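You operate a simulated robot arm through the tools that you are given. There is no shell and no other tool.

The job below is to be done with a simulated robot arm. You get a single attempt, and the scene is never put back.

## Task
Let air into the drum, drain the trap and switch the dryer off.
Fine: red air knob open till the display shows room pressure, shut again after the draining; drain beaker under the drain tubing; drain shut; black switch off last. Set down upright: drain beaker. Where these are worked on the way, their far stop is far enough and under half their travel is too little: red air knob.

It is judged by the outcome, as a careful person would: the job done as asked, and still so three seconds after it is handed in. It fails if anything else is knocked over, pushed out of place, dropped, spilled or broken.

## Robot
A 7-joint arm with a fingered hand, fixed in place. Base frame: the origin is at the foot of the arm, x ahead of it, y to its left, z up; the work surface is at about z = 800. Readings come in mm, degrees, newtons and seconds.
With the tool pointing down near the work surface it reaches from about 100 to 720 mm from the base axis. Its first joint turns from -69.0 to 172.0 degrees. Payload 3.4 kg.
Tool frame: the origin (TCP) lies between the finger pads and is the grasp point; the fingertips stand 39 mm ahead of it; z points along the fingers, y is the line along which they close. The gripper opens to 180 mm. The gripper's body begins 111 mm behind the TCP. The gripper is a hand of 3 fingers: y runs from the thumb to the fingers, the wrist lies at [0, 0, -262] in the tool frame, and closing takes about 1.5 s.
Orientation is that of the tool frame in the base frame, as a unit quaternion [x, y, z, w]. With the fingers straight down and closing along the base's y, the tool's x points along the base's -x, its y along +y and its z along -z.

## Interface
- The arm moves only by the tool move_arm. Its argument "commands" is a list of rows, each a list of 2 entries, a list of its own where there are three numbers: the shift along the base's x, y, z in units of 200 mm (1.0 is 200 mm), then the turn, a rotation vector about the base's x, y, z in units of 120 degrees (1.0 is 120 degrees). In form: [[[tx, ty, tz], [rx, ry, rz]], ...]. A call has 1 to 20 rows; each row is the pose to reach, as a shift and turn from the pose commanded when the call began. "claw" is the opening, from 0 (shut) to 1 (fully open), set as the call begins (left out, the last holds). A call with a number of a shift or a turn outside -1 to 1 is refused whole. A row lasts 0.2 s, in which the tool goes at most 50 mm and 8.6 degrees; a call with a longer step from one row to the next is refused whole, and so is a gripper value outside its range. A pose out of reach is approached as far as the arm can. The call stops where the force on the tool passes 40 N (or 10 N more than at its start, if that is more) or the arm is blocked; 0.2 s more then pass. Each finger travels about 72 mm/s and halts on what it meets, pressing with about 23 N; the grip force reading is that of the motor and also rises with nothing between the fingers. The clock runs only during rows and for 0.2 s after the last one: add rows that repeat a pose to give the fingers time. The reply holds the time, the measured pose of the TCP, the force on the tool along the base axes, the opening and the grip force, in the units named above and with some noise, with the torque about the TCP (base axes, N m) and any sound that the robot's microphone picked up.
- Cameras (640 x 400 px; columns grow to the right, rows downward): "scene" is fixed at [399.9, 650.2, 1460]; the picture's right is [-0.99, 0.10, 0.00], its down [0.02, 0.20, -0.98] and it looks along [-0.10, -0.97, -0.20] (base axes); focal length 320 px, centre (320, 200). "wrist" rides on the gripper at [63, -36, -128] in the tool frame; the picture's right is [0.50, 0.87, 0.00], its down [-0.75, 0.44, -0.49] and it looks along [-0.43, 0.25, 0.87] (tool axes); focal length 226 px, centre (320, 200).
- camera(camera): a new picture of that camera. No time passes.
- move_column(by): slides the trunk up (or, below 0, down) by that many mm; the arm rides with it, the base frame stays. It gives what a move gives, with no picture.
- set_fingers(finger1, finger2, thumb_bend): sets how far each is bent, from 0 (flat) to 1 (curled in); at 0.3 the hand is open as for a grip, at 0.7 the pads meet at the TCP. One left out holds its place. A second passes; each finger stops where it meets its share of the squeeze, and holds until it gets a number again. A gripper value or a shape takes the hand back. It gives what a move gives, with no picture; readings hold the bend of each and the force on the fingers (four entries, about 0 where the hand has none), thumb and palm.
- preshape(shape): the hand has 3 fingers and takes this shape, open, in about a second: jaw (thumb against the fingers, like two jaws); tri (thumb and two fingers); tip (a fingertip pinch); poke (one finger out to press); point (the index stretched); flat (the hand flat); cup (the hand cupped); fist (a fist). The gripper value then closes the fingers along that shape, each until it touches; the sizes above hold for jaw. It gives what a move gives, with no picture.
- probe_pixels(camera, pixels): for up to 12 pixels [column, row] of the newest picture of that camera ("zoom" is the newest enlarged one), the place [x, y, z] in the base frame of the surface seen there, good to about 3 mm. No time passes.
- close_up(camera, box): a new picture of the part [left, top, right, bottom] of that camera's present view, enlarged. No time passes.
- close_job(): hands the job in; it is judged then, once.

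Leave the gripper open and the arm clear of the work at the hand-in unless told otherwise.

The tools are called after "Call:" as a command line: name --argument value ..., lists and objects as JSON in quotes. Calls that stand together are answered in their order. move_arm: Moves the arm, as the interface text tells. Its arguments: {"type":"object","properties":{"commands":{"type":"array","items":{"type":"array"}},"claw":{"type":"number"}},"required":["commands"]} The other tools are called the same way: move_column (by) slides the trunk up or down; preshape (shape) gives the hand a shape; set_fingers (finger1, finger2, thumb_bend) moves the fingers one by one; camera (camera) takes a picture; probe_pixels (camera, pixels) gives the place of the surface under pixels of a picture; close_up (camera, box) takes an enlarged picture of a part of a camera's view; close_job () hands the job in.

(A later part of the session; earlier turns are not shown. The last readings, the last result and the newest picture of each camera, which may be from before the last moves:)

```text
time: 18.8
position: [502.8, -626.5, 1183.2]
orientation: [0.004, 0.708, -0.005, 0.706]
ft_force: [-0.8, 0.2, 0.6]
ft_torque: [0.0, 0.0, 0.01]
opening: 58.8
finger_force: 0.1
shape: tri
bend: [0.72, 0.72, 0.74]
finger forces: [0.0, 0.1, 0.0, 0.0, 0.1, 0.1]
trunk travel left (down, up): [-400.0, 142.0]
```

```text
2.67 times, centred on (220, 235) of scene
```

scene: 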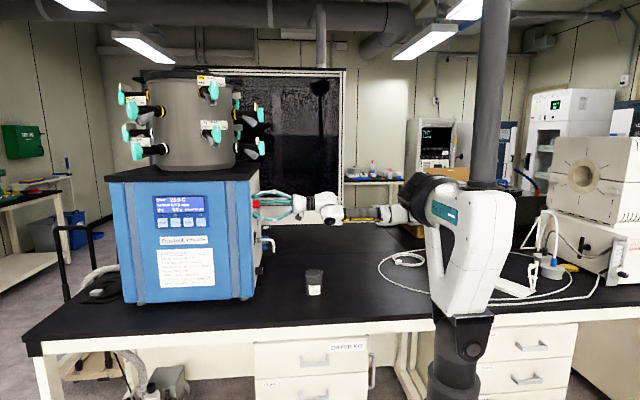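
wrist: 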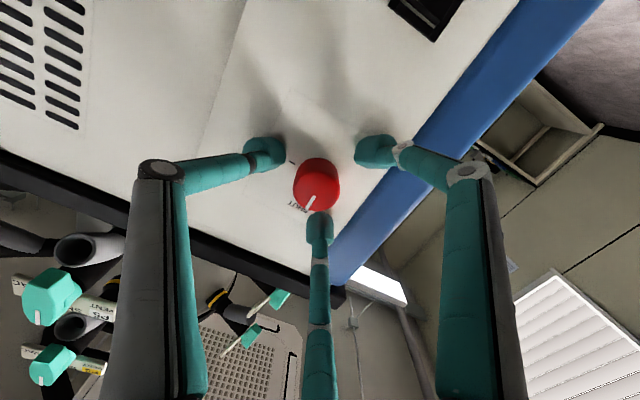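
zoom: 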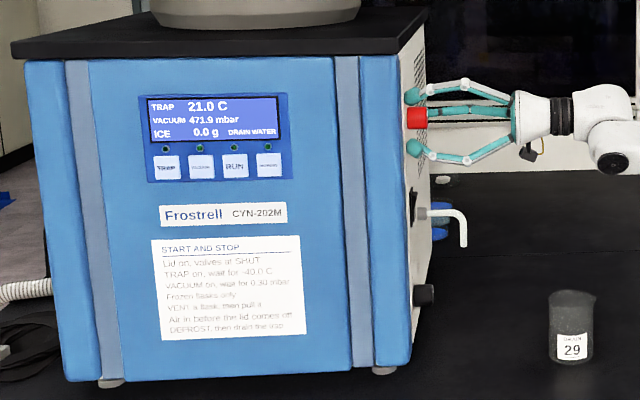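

Nothing moved. I centre the hand on the knob by a few mm and close on it with no further shift.

Call:
move_arm --commands '[[[-0.015, -0.0125, 0.008], [0, 0, 0]], [[-0.015, -0.0125, 0.008], [0, 0, 0]], [[-0.015, -0.0125, 0.008], [0, 0, 0]]]'

Call:
move_arm --commands '[[[0, 0, 0], [0, 0, 0]], [[0, 0, 0], [0, 0, 0]], [[0, 0, 0], [0, 0, 0]], [[0, 0, 0], [0, 0, 0]], [[0, 0, 0], [0, 0, 0]]]' --claw 0.05

Call:
camera --camera "wrist"

```text
time: 19.6
position: [500.2, -631.2, 1185.3]
orientation: [0.003, 0.708, -0.004, 0.707]
ft_force: [-0.8, 0.0, 0.2]
ft_torque: [-0.04, 0.04, 0.03]
opening: 59.0
finger_force: 0.1
shape: tri
bend: [0.72, 0.72, 0.74]
finger forces: [0.0, 0.0, 0.0, 0.2, 0.0, 0.0]
trunk travel left (down, up): [-400.0, 142.0]
```

```text
time: 20.8
position: [499.7, -630.5, 1184.5]
orientation: [0.003, 0.708, -0.004, 0.706]
ft_force: [1.4, -0.1, -0.6]
ft_torque: [0.01, 0.0, 0.0]
opening: 27.3
finger_force: 22.8
shape: tri
bend: [0.72, 0.72, 0.74]
finger forces: [20.7, 21.0, 0.1, 0.0, 20.9, 0.1]
trunk travel left (down, up): [-400.0, 142.0]
```

```text
taken
```

wrist: 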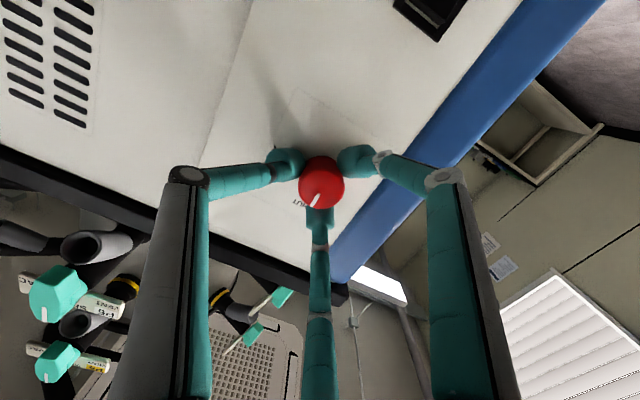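

All three fingers hold the knob at about 21 N each. I turn +45° about x first and look at torque and pointer.

Call:
move_arm --commands '[[[0, 0, 0], [0.0625, 0, 0]], [[0, 0, 0], [0.125, 0, 0]], [[0, 0, 0], [0.1875, 0, 0]], [[0, 0, 0], [0.25, 0, 0]], [[0, 0, 0], [0.3125, 0, 0]], [[0, 0, 0], [0.375, 0, 0]], [[0, 0, 0], [0.375, 0, 0]]]'

Call:
camera --camera "wrist"

Call:
close_up --camera "scene" --box '[140, 185, 230, 295]'

```text
time: 22.4
position: [499.7, -631.0, 1185.4]
orientation: [0.274, 0.656, 0.267, 0.651]
ft_force: [0.0, 0.5, -1.0]
ft_torque: [0.0, 0.03, 0.01]
opening: 27.1
finger_force: 23.5
shape: tri
bend: [0.72, 0.72, 0.73]
finger forces: [22.2, 20.5, 0.0, 0.0, 21.4, 0.0]
trunk travel left (down, up): [-400.0, 142.0]
```

```text
taken
```

wrist: 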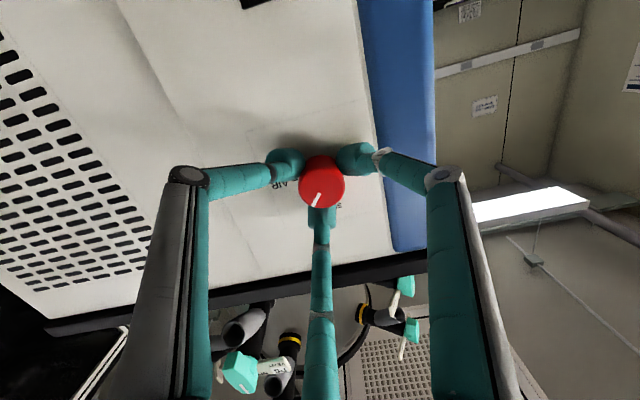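

```text
3.64 times, centred on (185, 240) of scene
```

zoom: 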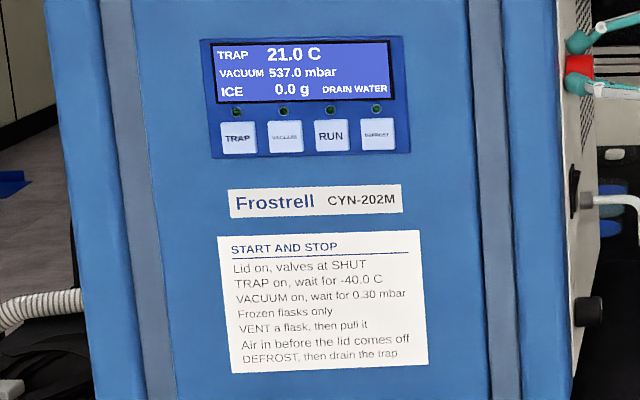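

The pointer turned with the hand and the pressure rises (537 mbar). I turn another 45°.

Call:
move_arm --commands '[[[0, 0, 0], [0.0625, 0, 0]], [[0, 0, 0], [0.125, 0, 0]], [[0, 0, 0], [0.1875, 0, 0]], [[0, 0, 0], [0.25, 0, 0]], [[0, 0, 0], [0.3125, 0, 0]], [[0, 0, 0], [0.375, 0, 0]], [[0, 0, 0], [0.375, 0, 0]]]'

Call:
camera --camera "wrist"

Call:
close_up --camera "scene" --box '[140, 185, 230, 295]'

```text
time: 24.0
position: [501.0, -630.1, 1183.9]
orientation: [0.502, 0.502, 0.498, 0.497]
ft_force: [0.3, 2.9, -2.7]
ft_torque: [0.02, 0.11, 0.11]
opening: 27.3
finger_force: 23.2
shape: tri
bend: [0.72, 0.72, 0.73]
finger forces: [22.6, 20.1, 0.1, 0.1, 23.3, 0.1]
trunk travel left (down, up): [-400.0, 142.0]
```

```text
taken
```

wrist: 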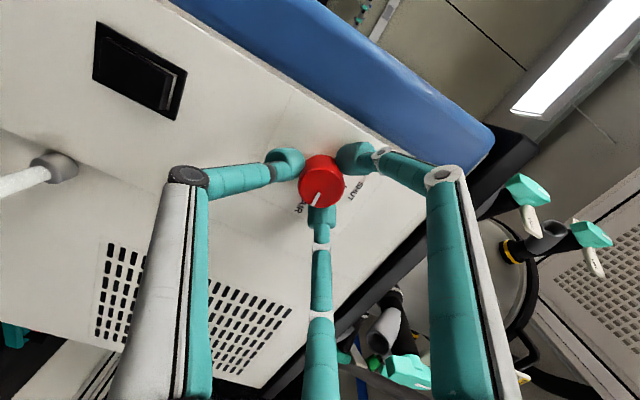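

```text
3.64 times, centred on (185, 240) of scene
```

zoom: 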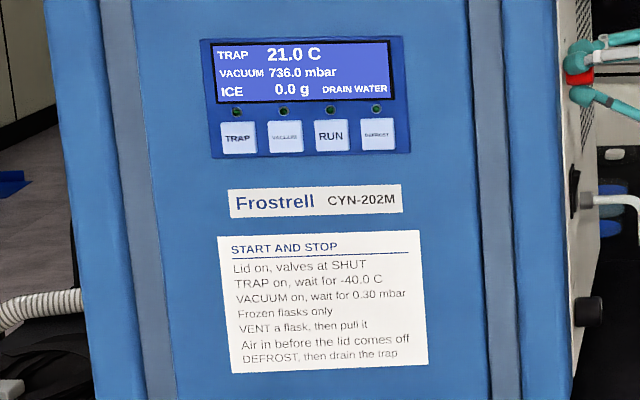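

The pointer stands at AIR and pressure is 736 mbar and rising. I open the hand, then back straight off by 110 mm.

Call:
move_arm --commands '[[[0, 0, 0], [0, 0, 0]], [[0, 0, 0], [0, 0, 0]], [[0, 0, 0], [0, 0, 0]], [[0, 0, 0], [0, 0, 0]], [[-0.1, 0, 0], [0, 0, 0]], [[-0.25, 0, 0], [0, 0, 0]], [[-0.4, 0, 0], [0, 0, 0]], [[-0.55, 0, 0], [0, 0, 0]], [[-0.55, 0, 0], [0, 0, 0]]]' --claw 0.34

Call:
camera --camera "wrist"

Call:
close_up --camera "scene" --box '[140, 185, 230, 295]'

```text
time: 26.0
position: [390.0, -632.6, 1184.7]
orientation: [0.502, 0.503, 0.499, 0.497]
ft_force: [0.7, 0.4, 0.3]
ft_torque: [-0.03, -0.01, 0.0]
opening: 59.2
finger_force: 0.0
shape: tri
bend: [0.72, 0.72, 0.74]
finger forces: [0.0, 0.0, 0.1, 0.0, 0.1, 0.1]
trunk travel left (down, up): [-400.0, 142.0]
```

```text
taken
```

wrist: 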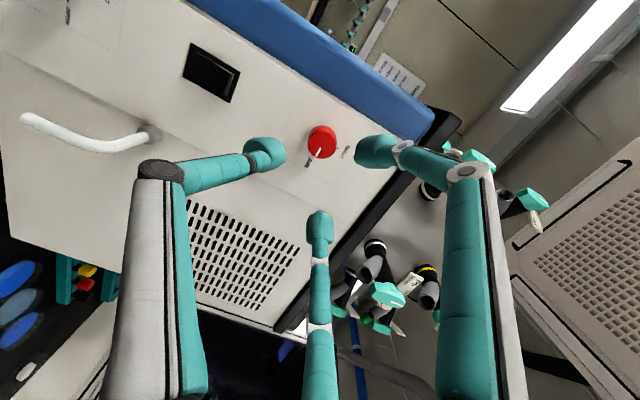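

```text
3.64 times, centred on (185, 240) of scene
```

zoom: 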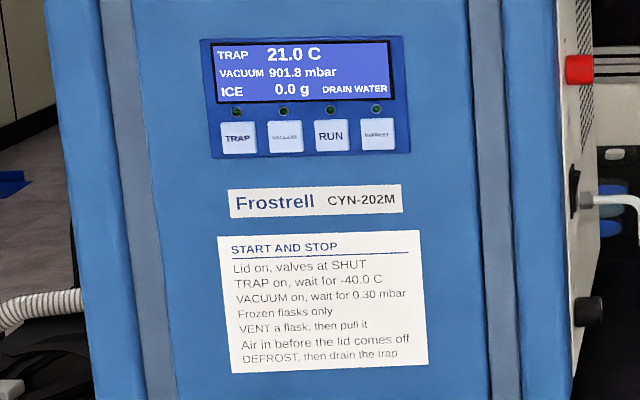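

Pressure is at 902 mbar and rising; the red knob is free. Next the beaker: I'll approach it from (-x,+y), pitched 50° down, with the thumb curled and the two fingers at its sides so the tube fits between them. First I yaw -45° and move to a staging point.

Call:
move_arm --commands '[[[-0.11, 0.075, -0.05], [0, 0, -0.05]], [[-0.22, 0.15, -0.1], [0, 0, -0.1]], [[-0.33, 0.225, -0.15], [0, 0, -0.15]], [[-0.44, 0.3, -0.2], [0, 0, -0.2]], [[-0.55, 0.375, -0.25], [0, 0, -0.25]], [[-0.66, 0.45, -0.31], [0, 0, -0.3]], [[-0.77, 0.53, -0.37], [0, 0, -0.35]], [[-0.875, 0.6, -0.42], [0, 0, -0.375]], [[-0.875, 0.6, -0.42], [0, 0, -0.375]]]'

Call:
set_fingers --finger1 0.42 --finger2 0.42 --thumb_bend 1.0

Call:
move_arm --commands '[[[0, 0, 0], [0.0491, 0.0491, 0]], [[0, 0, 0], [0.0982, 0.0982, 0]], [[0, 0, 0], [0.1473, 0.1473, 0]], [[0, 0, 0], [0.1964, 0.1964, 0]], [[0, 0, 0], [0.2455, 0.2455, 0]], [[0, 0, 0], [0.2946, 0.2946, 0]], [[0, 0, 0], [0.2946, 0.2946, 0]]]'

Call:
camera --camera "wrist"

Call:
camera --camera "scene"

Call:
close_up --camera "scene" --box '[270, 170, 430, 300]'

```text
time: 28.0
position: [246.6, -616.7, 1037.9]
orientation: [0.656, 0.273, 0.269, 0.65]
ft_force: [0.4, -0.1, -0.1]
ft_torque: [-0.01, -0.04, -0.05]
opening: 59.2
finger_force: 0.1
shape: tri
bend: [0.72, 0.72, 0.74]
finger forces: [0.1, 0.1, 0.0, 0.0, 0.0, 0.1]
out of reach, approached as far as the arm can: row 2, 3, 4, 5, 6, 7, 8, 9
trunk travel left (down, up): [-400.0, 142.0]
```

```text
time: 29.0
position: [245.2, -616.0, 1038.5]
orientation: [0.657, 0.272, 0.269, 0.65]
ft_force: [0.8, 0.6, -0.1]
ft_torque: [-0.03, -0.01, 0.01]
opening: 66.0
finger_force: 0.1
shape: fingers
bend: [0.42, 0.42, 1.0]
finger forces: [0.1, 0.1, 0.0, 0.0, 0.1, 0.0]
trunk travel left (down, up): [-400.0, 142.0]
```

```text
time: 30.6
position: [239.4, -639.4, 1016.3]
orientation: [0.871, 0.359, 0.136, 0.307]
ft_force: [-1.9, 0.3, -1.9]
ft_torque: [-0.15, -0.33, 0.09]
opening: 66.2
finger_force: 0.1
shape: fingers
bend: [0.42, 0.42, 1.0]
finger forces: [0.0, 0.0, 0.0, 0.0, 0.1, 0.0]
out of reach, approached as far as the arm can: row 1, 2, 3, 4, 5, 6, 7
trunk travel left (down, up): [-400.0, 142.0]
```

```text
taken
```

wrist: 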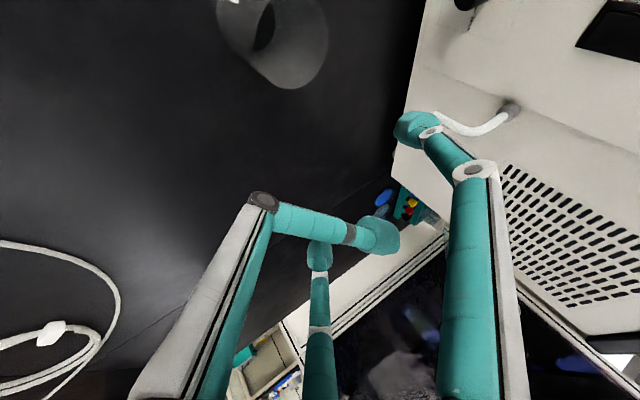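

```text
taken
```

scene: 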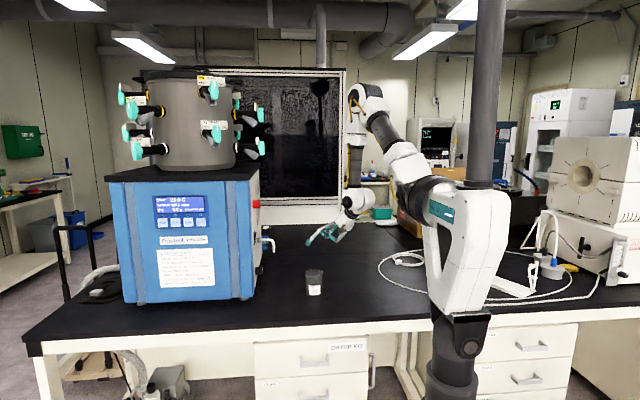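

```text
3.08 times, centred on (350, 235) of scene
```

zoom: 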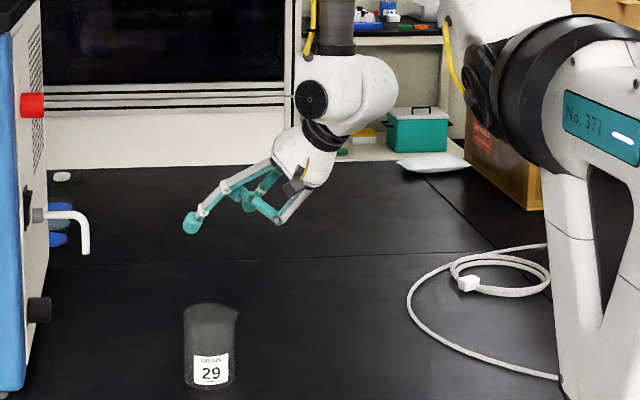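

The arm reported poses out of reach (first joint's limit, wrist too far to the -y side). I choose a more forward yaw (-75°): I turn another -30° about z while shifting toward (270,-487,1100), where the wrist is within reach.

Call:
move_arm --commands '[[[0.05, 0.02, 0], [0, 0, -0.04]], [[0.1, 0.04, 0], [0, 0, -0.08]], [[0.15, 0.06, 0], [0, 0, -0.12]], [[0.2, 0.09, 0], [0, 0, -0.16]], [[0.25, 0.11, 0], [0, 0, -0.2]], [[0.275, 0.128, 0], [0, 0, -0.25]], [[0.275, 0.128, 0], [0, 0, -0.25]], [[0.275, 0.128, 0], [0, 0, -0.25]]]'

Call:
camera --camera "scene"

Call:
camera --camera "wrist"

```text
time: 32.4
position: [184.5, -719.8, 964.8]
orientation: [0.939, 0.136, 0.075, 0.307]
ft_force: [0.2, 0.5, -0.2]
ft_torque: [-0.02, 0.02, 0.03]
opening: 66.2
finger_force: 0.0
shape: fingers
bend: [0.42, 0.42, 1.0]
finger forces: [0.1, 0.0, 0.0, 0.0, 0.1, 0.0]
out of reach, approached as far as the arm can: row 1, 2, 3, 4, 5, 6, 7, 8
trunk travel left (down, up): [-400.0, 142.0]
```

```text
taken
```

scene: 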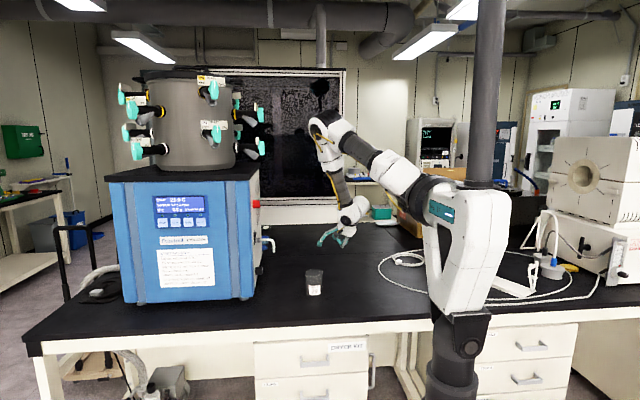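

```text
taken
```

wrist: 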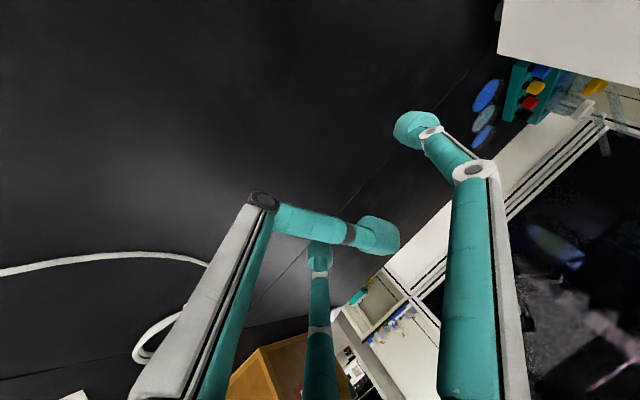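

The orientation is met but the position isn't: this roll runs into a wrist limit. By the hand's threefold symmetry I can roll back 120° about the tool axis and use another finger pair. I do that while lifting toward (270,-487,1200).

Call:
move_arm --commands '[[[0, 0, 0.05], [-0.011, 0.041, 0.051]], [[0, 0, 0.1], [-0.022, 0.083, 0.102]], [[0, 0, 0.15], [-0.033, 0.124, 0.153]], [[0, 0, 0.2], [-0.044, 0.166, 0.204]], [[0, 0, 0.25], [-0.055, 0.207, 0.255]], [[0, 0, 0.3], [-0.066, 0.248, 0.306]], [[0, 0, 0.35], [-0.077, 0.29, 0.357]], [[0, 0, 0.4], [-0.089, 0.331, 0.409]], [[0, 0, 0.45], [-0.1, 0.373, 0.46]], [[0, 0, 0.5], [-0.111, 0.414, 0.511]]]'

Call:
camera --camera "scene"

```text
time: 34.6
position: [150.1, -757.3, 1016.8]
orientation: [0.646, 0.701, -0.175, 0.247]
ft_force: [0.4, 0.0, 0.2]
ft_torque: [0.0, 0.01, 0.0]
opening: 66.3
finger_force: 0.0
shape: fingers
bend: [0.42, 0.42, 1.0]
finger forces: [0.1, 0.1, 0.0, 0.0, 0.0, 0.0]
out of reach, approached as far as the arm can: row 2, 3, 4, 5, 6, 7, 8, 9, 10
trunk travel left (down, up): [-400.0, 142.0]
```

```text
taken
```

scene: 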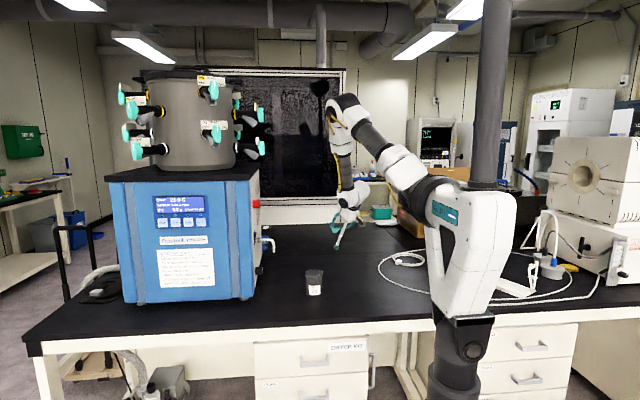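

The arm is still limited. I move the hand back toward +y, +x and up by pure translation, to regain a comfortable configuration.

Call:
move_arm --commands '[[[0.04, 0.08, 0.08], [0, 0, 0]], [[0.08, 0.16, 0.16], [0, 0, 0]], [[0.12, 0.24, 0.24], [0, 0, 0]], [[0.16, 0.32, 0.32], [0, 0, 0]], [[0.2, 0.4, 0.4], [0, 0, 0]], [[0.24, 0.48, 0.48], [0, 0, 0]], [[0.28, 0.56, 0.56], [0, 0, 0]], [[0.3, 0.6, 0.6], [0, 0, 0]]]'

Call:
camera --camera "scene"

```text
time: 36.4
position: [136.3, -754.6, 1020.5]
orientation: [0.647, 0.699, -0.177, 0.247]
ft_force: [-0.2, 0.1, 0.1]
ft_torque: [-0.01, 0.02, 0.04]
opening: 66.5
finger_force: 0.1
shape: fingers
bend: [0.42, 0.42, 1.0]
finger forces: [0.0, 0.0, 0.1, 0.0, 0.0, 0.1]
out of reach, approached as far as the arm can: row 1, 2, 3, 4, 5, 6, 7, 8
trunk travel left (down, up): [-400.0, 142.0]
```

```text
taken
```

scene: 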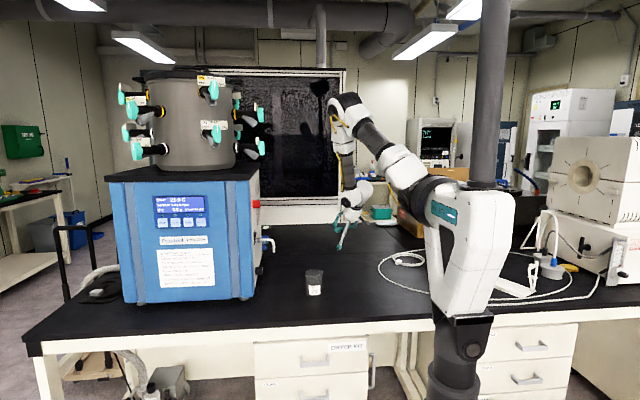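

Translation alone is blocked, so a wrist joint is at its stop. I turn the hand toward its starting attitude (pointing down), rotation only.

Call:
move_arm --commands '[[[0, 0, 0], [0.0158, 0.022, 0.0574]], [[0, 0, 0], [0.0315, 0.0438, 0.1148]], [[0, 0, 0], [0.0473, 0.0658, 0.1723]], [[0, 0, 0], [0.063, 0.0877, 0.2297]], [[0, 0, 0], [0.0788, 0.1096, 0.287]], [[0, 0, 0], [0.0945, 0.1315, 0.3445]], [[0, 0, 0], [0.11, 0.1534, 0.402]], [[0, 0, 0], [0.126, 0.1753, 0.459]], [[0, 0, 0], [0.142, 0.197, 0.517]], [[0, 0, 0], [0.1575, 0.219, 0.574]], [[0, 0, 0], [0.173, 0.241, 0.632]], [[0, 0, 0], [0.189, 0.263, 0.689]]]'

Call:
camera --camera "scene"

```text
time: 39.0
position: [137.7, -752.9, 1020.2]
orientation: [-0.001, 1.0, 0.001, -0.002]
ft_force: [-0.4, -0.3, -0.3]
ft_torque: [0.0, 0.0, 0.01]
opening: 66.4
finger_force: 0.2
shape: fingers
bend: [0.42, 0.42, 1.0]
finger forces: [0.0, 0.0, 0.0, 0.1, 0.0, 0.0]
trunk travel left (down, up): [-400.0, 142.0]
```

```text
taken
```

scene: 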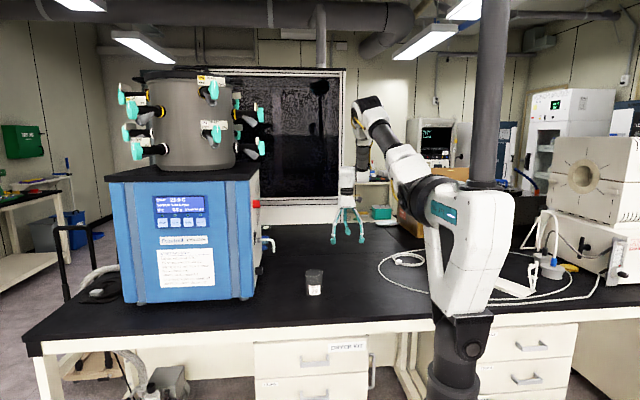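

The hand points down again without error at (138,-753,1020). Now I translate toward (+x,+y,up).

Call:
move_arm --commands '[[[0.08, 0.12, 0.06], [0, 0, 0]], [[0.16, 0.24, 0.12], [0, 0, 0]], [[0.24, 0.36, 0.18], [0, 0, 0]], [[0.32, 0.48, 0.24], [0, 0, 0]], [[0.4, 0.6, 0.3], [0, 0, 0]], [[0.48, 0.72, 0.36], [0, 0, 0]], [[0.56, 0.84, 0.42], [0, 0, 0]], [[0.64, 0.96, 0.48], [0, 0, 0]], [[0.72, 1.0, 0.5], [0, 0, 0]], [[0.75, 1.0, 0.5], [0, 0, 0]]]'

Call:
camera --camera "scene"

```text
time: 41.2
position: [287.9, -553.7, 1120.2]
orientation: [-0.001, 1.0, 0.001, 0.0]
ft_force: [0.0, -0.1, 0.2]
ft_torque: [0.0, -0.01, 0.03]
opening: 66.5
finger_force: 0.0
shape: fingers
bend: [0.42, 0.42, 1.0]
finger forces: [0.0, 0.0, 0.1, 0.0, 0.0, 0.0]
trunk travel left (down, up): [-400.0, 142.0]
```

```text
taken
```

scene: 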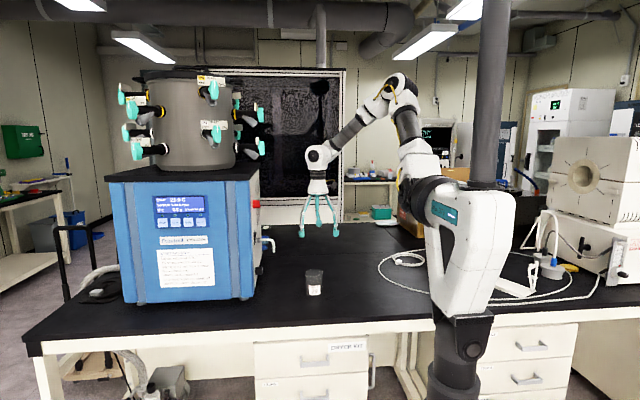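

Recovered, pointing down at (288,-554,1120). Now I find which of the two is finger1 by curling it, with thumb and finger2 half open.

Call:
set_fingers --finger1 1.0 --finger2 0.42 --thumb_bend 0.42

Call:
camera --camera "wrist"

Call:
close_up --camera "scene" --box '[140, 185, 230, 295]'

```text
time: 42.2
position: [287.6, -553.8, 1121.3]
orientation: [0.001, 1.0, 0.0, 0.0]
ft_force: [0.0, 0.3, 0.1]
ft_torque: [0.0, 0.0, 0.0]
opening: 88.3
finger_force: 0.1
shape: fingers
bend: [1.0, 0.42, 0.42]
finger forces: [0.0, 0.1, 0.0, 0.1, 0.0, 0.0]
trunk travel left (down, up): [-400.0, 142.0]
```

```text
taken
```

wrist: 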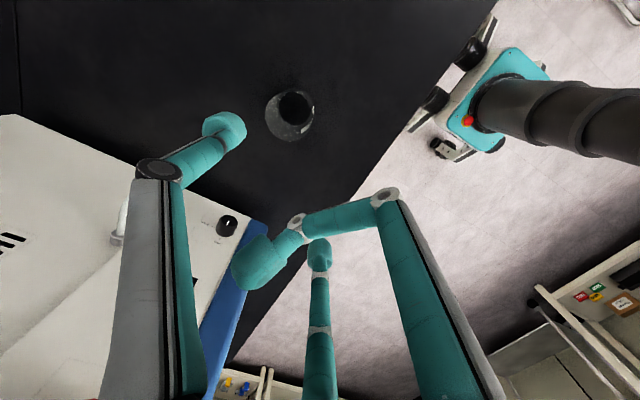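

```text
3.64 times, centred on (185, 240) of scene
```

zoom: 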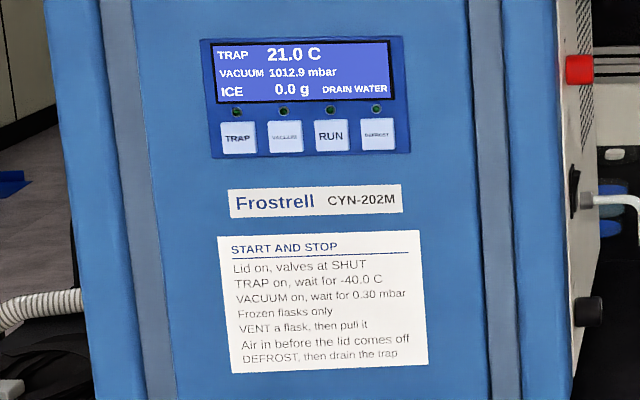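

finger1 is the right one in the wrist picture; the display shows 1012.9 mbar, room pressure. The beaker is visible at (290,115) in the wrist picture; I enlarge and measure its rim.

Call:
close_up --camera "wrist" --box '[250, 80, 330, 150]'

Call:
probe_pixels --camera "zoom" --pixels '[[240, 80], [200, 130], [200, 160], [340, 70], [450, 180], [440, 270], [360, 300], [300, 420], [180, 290], [150, 260], [130, 200], [400, 380]]'

```text
5.71 times, centred on (290, 115) of wrist
```

zoom: 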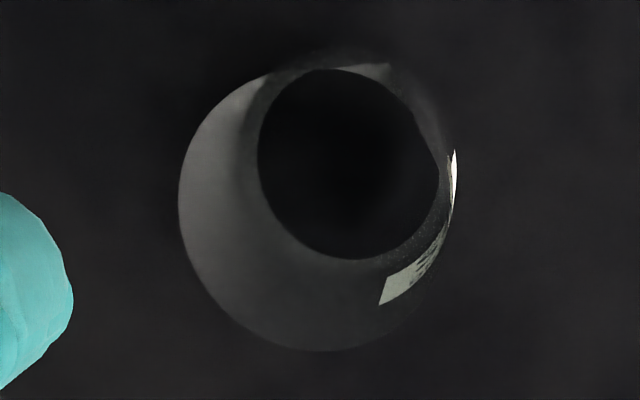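

```text
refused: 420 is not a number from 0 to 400
```

Call:
probe_pixels --camera "zoom" --pixels '[[200, 280], [183, 200], [230, 100], [300, 340], [300, 300], [380, 68], [453, 180], [390, 290], [260, 200], [350, 160], [440, 330], [220, 200]]'

```text
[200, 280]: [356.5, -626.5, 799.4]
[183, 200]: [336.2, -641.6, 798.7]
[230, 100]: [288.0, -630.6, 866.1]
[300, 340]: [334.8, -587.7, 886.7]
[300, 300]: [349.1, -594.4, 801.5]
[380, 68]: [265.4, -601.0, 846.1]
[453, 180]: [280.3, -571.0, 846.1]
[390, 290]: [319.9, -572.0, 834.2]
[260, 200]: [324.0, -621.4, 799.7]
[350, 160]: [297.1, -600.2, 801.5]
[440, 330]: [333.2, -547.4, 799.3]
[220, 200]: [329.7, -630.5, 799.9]
```

The beaker's centre is about (300,-598), radius 33.5. I turn -45° about z and move toward the staging point behind it, then pitch the hand 40° outward.

Call:
move_arm --commands '[[[-0.014, 0.05, -0.04], [0, 0, -0.0625]], [[-0.028, 0.1, -0.08], [0, 0, -0.125]], [[-0.042, 0.15, -0.12], [0, 0, -0.1875]], [[-0.056, 0.2, -0.16], [0, 0, -0.25]], [[-0.07, 0.25, -0.2], [0, 0, -0.3125]], [[-0.088, 0.34, -0.2], [0, 0, -0.375]], [[-0.088, 0.34, -0.2], [0, 0, -0.375]]]'

Call:
move_arm --commands '[[[0, 0, 0], [-0.0644, -0.01726, 0]], [[0, 0, 0], [-0.1288, -0.0345, 0]], [[0, 0, 0], [-0.1932, -0.0518, 0]], [[0, 0, 0], [-0.2576, -0.069, 0]], [[0, 0, 0], [-0.322, -0.0863, 0]], [[0, 0, 0], [-0.322, -0.0863, 0]]]'

Call:
camera --camera "scene"

Call:
camera --camera "wrist"

```text
time: 43.8
position: [270.8, -485.2, 1081.7]
orientation: [0.382, 0.924, 0.0, -0.001]
ft_force: [0.6, 0.7, 0.6]
ft_torque: [-0.01, 0.0, -0.01]
opening: 88.0
finger_force: 0.1
shape: fingers
bend: [1.0, 0.42, 0.42]
finger forces: [0.1, 0.1, 0.1, 0.1, 0.1, 0.0]
trunk travel left (down, up): [-400.0, 142.0]
```

```text
time: 45.2
position: [273.7, -485.7, 1077.8]
orientation: [0.356, 0.87, -0.275, 0.201]
ft_force: [2.0, -0.4, 3.1]
ft_torque: [0.25, 0.21, -0.14]
opening: 88.2
finger_force: 0.0
shape: fingers
bend: [1.0, 0.42, 0.42]
finger forces: [0.0, 0.0, 0.0, 0.1, 0.1, 0.1]
out of reach, approached as far as the arm can: row 4, 5, 6
trunk travel left (down, up): [-400.0, 142.0]
```

```text
taken
```

scene: 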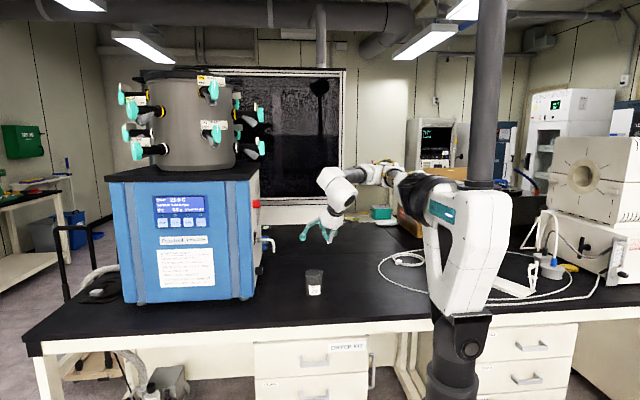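

```text
taken
```

wrist: 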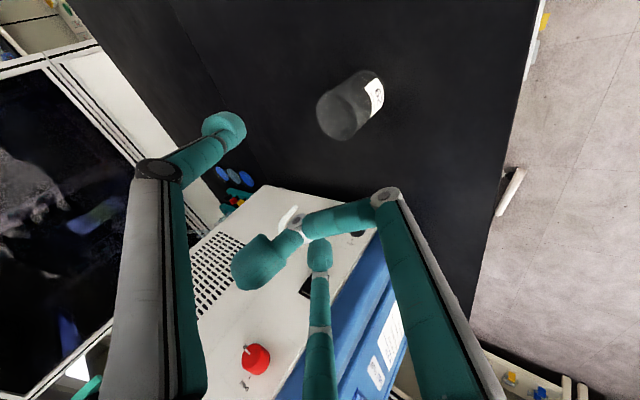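

Attitude reached (50° down), position nearly. The wrist picture shows the beaker at (350,105). I lower to the staging height z≈962.

Call:
move_arm --commands '[[[0, 0, -0.1], [0, 0, 0]], [[0, 0, -0.2], [0, 0, 0]], [[0, 0, -0.3], [0, 0, 0]], [[0, 0, -0.4], [0, 0, 0]], [[-0.01, 0, -0.5], [0, 0, 0]], [[-0.018, 0, -0.58], [0, 0, 0]], [[-0.018, 0, -0.58], [0, 0, 0]]]'

Call:
camera --camera "scene"

Call:
camera --camera "wrist"

Call:
close_up --camera "scene" --box '[270, 170, 430, 300]'

```text
time: 46.8
position: [267.9, -490.3, 963.3]
orientation: [0.36, 0.868, -0.271, 0.207]
ft_force: [-0.3, 0.7, -0.7]
ft_torque: [0.0, 0.0, 0.02]
opening: 88.2
finger_force: 0.1
shape: fingers
bend: [1.0, 0.42, 0.42]
finger forces: [0.0, 0.0, 0.1, 0.1, 0.0, 0.1]
trunk travel left (down, up): [-400.0, 142.0]
```

```text
taken
```

scene: 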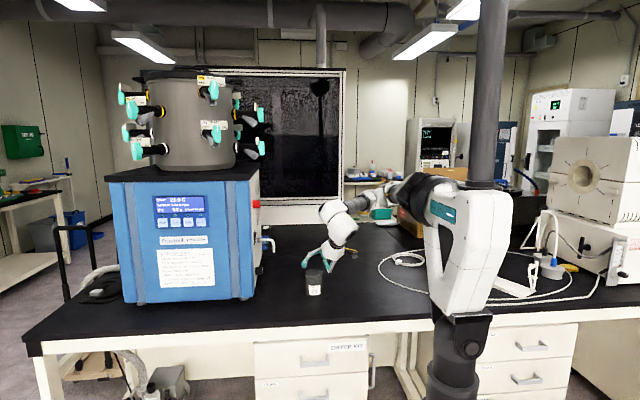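

```text
taken
```

wrist: 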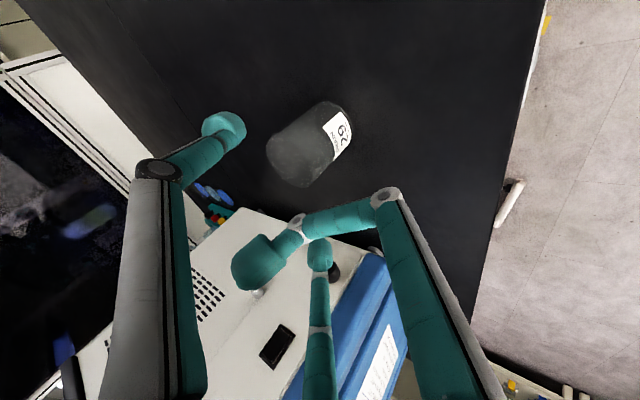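

```text
3.08 times, centred on (350, 235) of scene
```

zoom: 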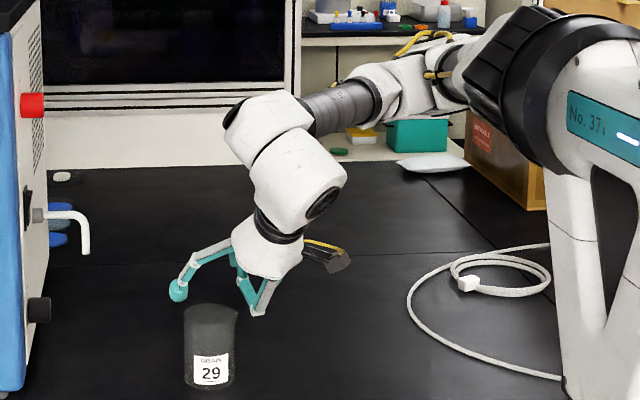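

Orientation and position are now exact. I advance 80% of the way along the tool axis toward the beaker, then check.

Call:
move_arm --commands '[[[0.022, -0.07, -0.093], [0, 0, 0]], [[0.044, -0.14, -0.186], [0, 0, 0]], [[0.066, -0.21, -0.279], [0, 0, 0]], [[0.088, -0.28, -0.373], [0, 0, 0]], [[0.088, -0.28, -0.373], [0, 0, 0]]]'

Call:
camera --camera "wrist"

Call:
close_up --camera "scene" --box '[270, 210, 380, 300]'

```text
time: 48.0
position: [286.3, -542.1, 891.2]
orientation: [0.358, 0.869, -0.271, 0.208]
ft_force: [0.1, -0.3, -1.0]
ft_torque: [-0.01, 0.04, 0.0]
opening: 88.3
finger_force: 0.0
shape: fingers
bend: [1.0, 0.42, 0.42]
finger forces: [0.0, 0.1, 0.0, 0.0, 0.0, 0.1]
trunk travel left (down, up): [-400.0, 142.0]
```

```text
taken
```

wrist: 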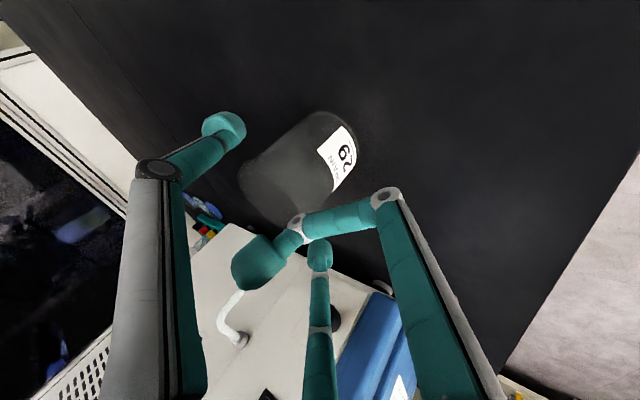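

```text
4.44 times, centred on (325, 255) of scene
```

zoom: 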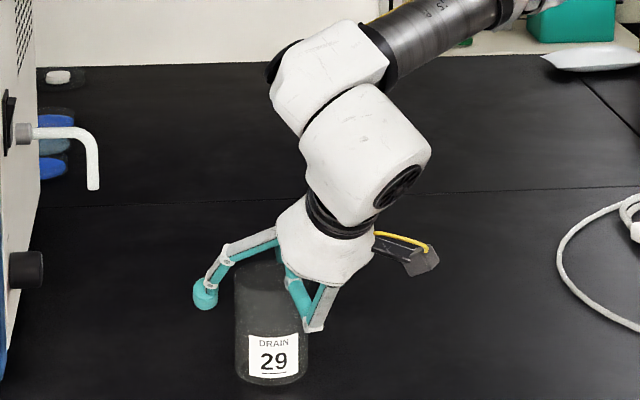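

The beaker lies between the finger at its left and the thumb behind; gap about 20 mm each. I make the last step to (290,-560,870).

Call:
move_arm --commands '[[[0.009, -0.045, -0.053], [0, 0, 0]], [[0.0185, -0.091, -0.106], [0, 0, 0]], [[0.0185, -0.091, -0.106], [0, 0, 0]]]'

Call:
camera --camera "wrist"

Call:
close_up --camera "scene" --box '[270, 210, 380, 300]'

Call:
close_up --camera "wrist" --box '[190, 90, 400, 300]'

```text
time: 48.8
position: [288.7, -565.3, 873.3]
orientation: [0.358, 0.87, -0.269, 0.208]
ft_force: [-0.7, -0.5, 0.5]
ft_torque: [0.0, -0.01, 0.02]
opening: 88.3
finger_force: 0.1
shape: fingers
bend: [1.0, 0.42, 0.42]
finger forces: [0.0, 0.1, 0.1, 0.1, 0.0, 0.1]
out of reach, approached as far as the arm can: row 2, 3
trunk travel left (down, up): [-400.0, 142.0]
```

```text
taken
```

wrist: 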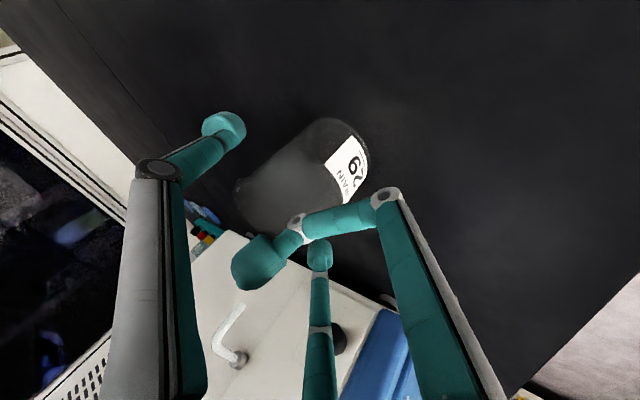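

```text
4.44 times, centred on (325, 255) of scene
```

zoom: 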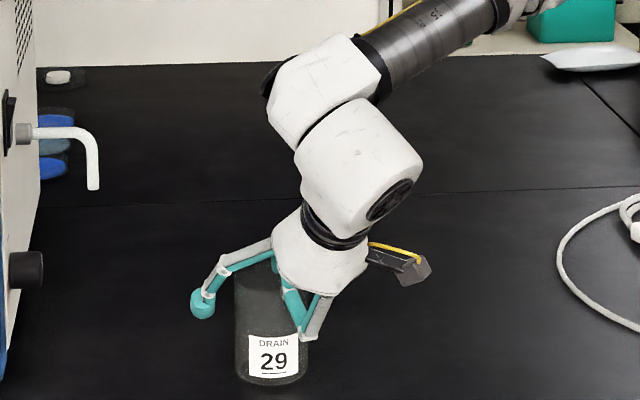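

```text
1.90 times, centred on (295, 195) of wrist
```

zoom: 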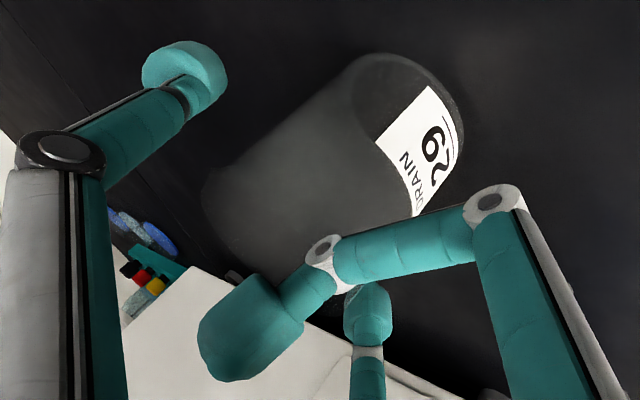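

Fingers straddle the beaker as computed (its centre is about 35 mm ahead of the TCP). I close thumb and finger2 on it.

Call:
set_fingers --finger2 0.5 --thumb_bend 0.5

Call:
set_fingers --finger2 0.65 --thumb_bend 0.65

Call:
camera --camera "wrist"

Call:
close_up --camera "scene" --box '[270, 210, 380, 300]'

```text
time: 49.8
position: [288.7, -565.1, 871.6]
orientation: [0.358, 0.869, -0.269, 0.208]
ft_force: [-0.3, 0.1, -0.1]
ft_torque: [0.02, 0.0, -0.03]
opening: 82.5
finger_force: 0.0
shape: fingers
bend: [1.0, 0.5, 0.5]
finger forces: [0.0, 0.1, 0.0, 0.0, 0.0, 0.1]
trunk travel left (down, up): [-400.0, 142.0]
```

```text
time: 50.8
position: [289.3, -566.5, 873.5]
orientation: [0.359, 0.869, -0.269, 0.208]
ft_force: [-0.1, -0.9, 6.6]
ft_torque: [-0.26, -0.07, -0.01]
opening: 77.6
finger_force: 10.6
shape: fingers
bend: [1.0, 0.52, 0.58]
finger forces: [0.5, 9.9, 0.1, 0.1, 11.0, 0.1]
trunk travel left (down, up): [-400.0, 142.0]
```

```text
taken
```

wrist: 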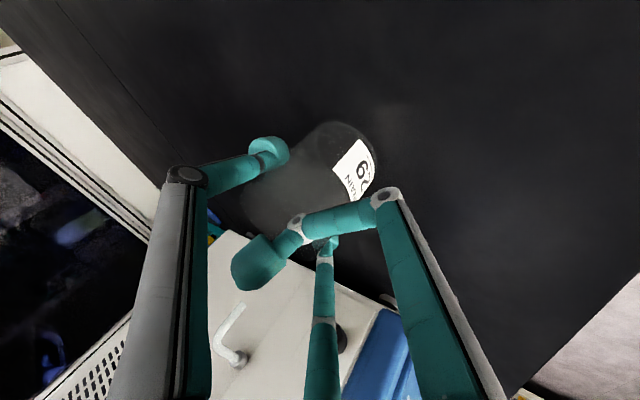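

```text
4.44 times, centred on (325, 255) of scene
```

zoom: 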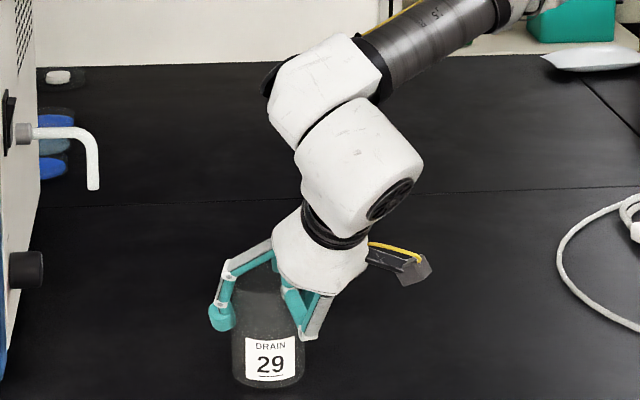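

Both grip at about 10 N. I lift 15 mm and check that the beaker comes along upright.

Call:
move_arm --commands '[[[0, 0, 0.025], [0, 0, 0]], [[0, 0, 0.05], [0, 0, 0]], [[0, 0, 0.075], [0, 0, 0]], [[0, 0, 0.1], [0, 0, 0]], [[0, 0, 0.1], [0, 0, 0]]]'

Call:
camera --camera "wrist"

Call:
close_up --camera "scene" --box '[270, 210, 380, 300]'

```text
time: 52.0
position: [289.9, -564.9, 892.8]
orientation: [0.358, 0.869, -0.271, 0.208]
ft_force: [0.0, 0.1, -0.6]
ft_torque: [0.0, 0.01, -0.02]
opening: 77.2
finger_force: 10.9
shape: fingers
bend: [1.0, 0.52, 0.59]
finger forces: [0.3, 10.2, 0.1, 0.0, 10.4, 0.1]
trunk travel left (down, up): [-400.0, 142.0]
```

```text
taken
```

wrist: 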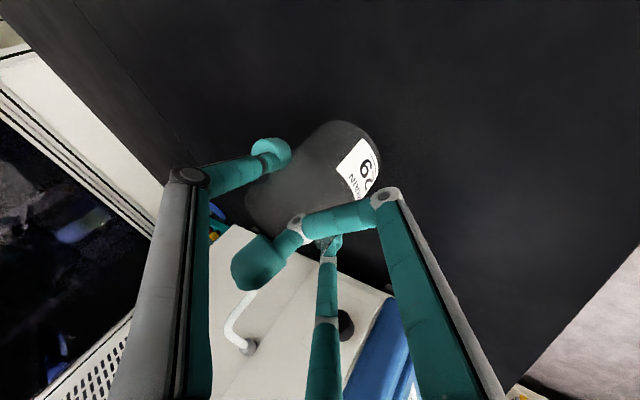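

```text
4.44 times, centred on (325, 255) of scene
```

zoom: 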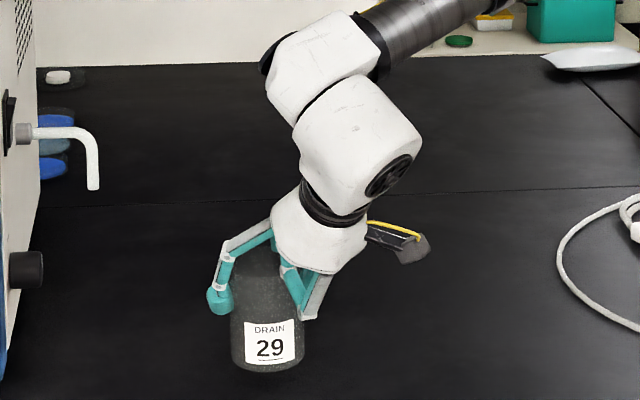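

The beaker is lifted upright and held. I carry it half-way toward the tube, yawing +7.5° on the way.

Call:
move_arm --commands '[[[0.076, -0.064, 0], [0, 0, 0.0125]], [[0.152, -0.128, 0], [0, 0, 0.025]], [[0.228, -0.192, 0], [0, 0, 0.0375]], [[0.304, -0.256, 0], [0, 0, 0.05]], [[0.38, -0.32, 0], [0, 0, 0.0625]], [[0.38, -0.32, 0], [0, 0, 0.0625]]]'

Call:
close_up --camera "scene" --box '[240, 200, 380, 300]'

```text
time: 53.4
position: [363.9, -628.2, 891.9]
orientation: [0.303, 0.89, -0.257, 0.225]
ft_force: [0.5, 0.2, -1.3]
ft_torque: [0.04, -0.01, -0.02]
opening: 77.0
finger_force: 11.1
shape: fingers
bend: [1.0, 0.52, 0.59]
finger forces: [0.3, 10.2, 0.0, 0.0, 10.5, 0.0]
trunk travel left (down, up): [-400.0, 142.0]
```

```text
4.00 times, centred on (310, 250) of scene
```

zoom: 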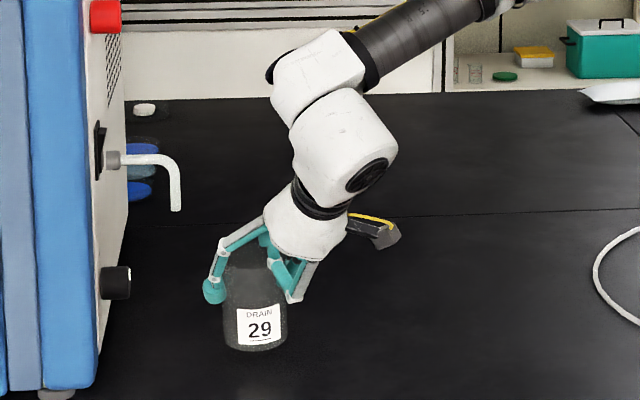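

Going well. I measure where the beaker sits relative to the hand before the second half.

Call:
probe_pixels --camera "zoom" --pixels '[[260, 330], [240, 325], [280, 325], [260, 312], [255, 349], [229, 330], [284, 330], [176, 208], [118, 282]]'

```text
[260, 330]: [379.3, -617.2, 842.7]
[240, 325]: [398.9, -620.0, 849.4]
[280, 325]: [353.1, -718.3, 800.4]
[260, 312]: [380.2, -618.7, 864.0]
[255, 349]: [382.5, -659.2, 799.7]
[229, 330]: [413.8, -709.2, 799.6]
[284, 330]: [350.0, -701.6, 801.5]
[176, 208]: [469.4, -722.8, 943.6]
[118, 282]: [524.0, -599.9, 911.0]
```

The label's front is at (379,-618), so the beaker's centre is about (384,-651). I carry on so that the centre comes to about (462,-722) under the tube tip.

Call:
move_arm --commands '[[[0.075, -0.074, 0], [0, 0, 0.0125]], [[0.15, -0.148, 0], [0, 0, 0.025]], [[0.225, -0.222, 0], [0, 0, 0.0375]], [[0.3, -0.296, 0], [0, 0, 0.05]], [[0.376, -0.369, 0], [0, 0, 0.0625]], [[0.376, -0.369, 0], [0, 0, 0.0625]]]'

Call:
close_up --camera "scene" --box '[230, 210, 342, 290]'

Call:
camera --camera "wrist"

```text
time: 54.8
position: [440.0, -700.9, 890.6]
orientation: [0.243, 0.908, -0.242, 0.241]
ft_force: [-0.1, 0.7, -1.3]
ft_torque: [0.0, 0.01, 0.01]
opening: 77.2
finger_force: 10.6
shape: fingers
bend: [1.0, 0.52, 0.59]
finger forces: [0.4, 10.1, 0.0, 0.0, 10.5, 0.0]
trunk travel left (down, up): [-400.0, 142.0]
```

```text
5.00 times, centred on (286, 250) of scene
```

zoom: 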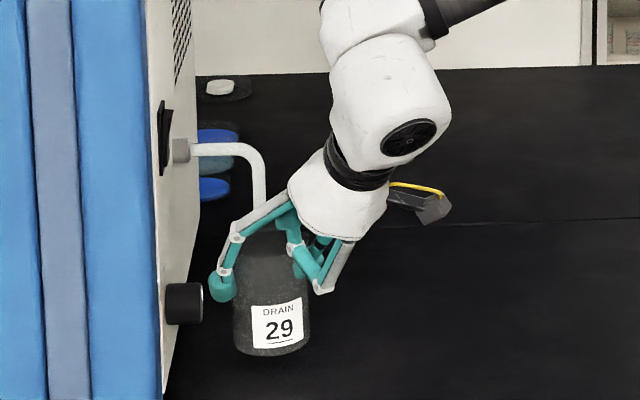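

```text
taken
```

wrist: 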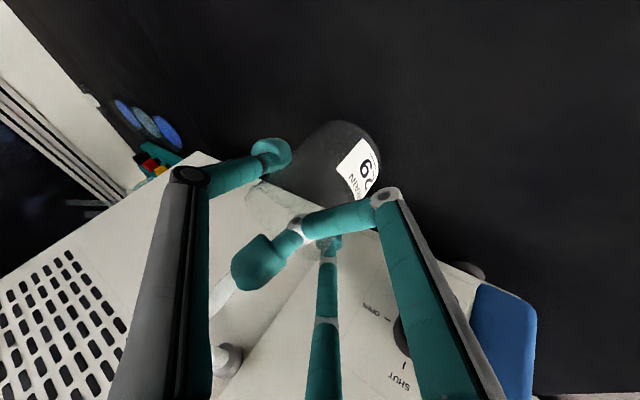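

The beaker is below the tube region. I probe label, rim and tube to check the alignment and tilt.

Call:
probe_pixels --camera "zoom" --pixels '[[280, 330], [258, 340], [258, 312], [300, 320], [302, 335], [280, 312], [235, 300], [235, 340], [308, 320], [240, 258], [265, 190]]'

Call:
close_up --camera "scene" --box '[266, 245, 300, 285]'

Call:
close_up --camera "wrist" --box '[190, 100, 400, 300]'

```text
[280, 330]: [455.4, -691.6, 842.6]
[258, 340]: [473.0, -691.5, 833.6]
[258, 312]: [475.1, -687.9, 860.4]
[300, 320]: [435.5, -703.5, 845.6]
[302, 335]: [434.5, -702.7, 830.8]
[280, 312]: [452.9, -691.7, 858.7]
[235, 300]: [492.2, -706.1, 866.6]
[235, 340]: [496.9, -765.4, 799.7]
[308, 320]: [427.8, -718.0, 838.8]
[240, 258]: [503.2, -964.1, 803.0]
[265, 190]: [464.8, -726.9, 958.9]
```

```text
10.00 times, centred on (283, 265) of scene
```

zoom: 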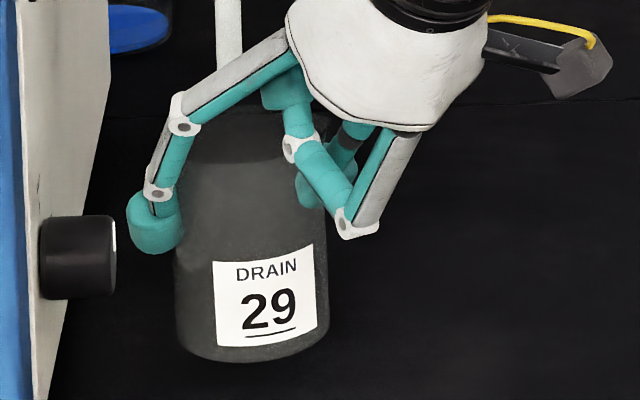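

```text
2.00 times, centred on (295, 200) of wrist
```

zoom: 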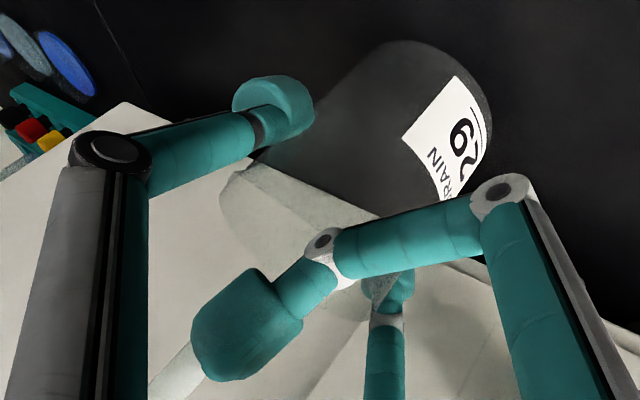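

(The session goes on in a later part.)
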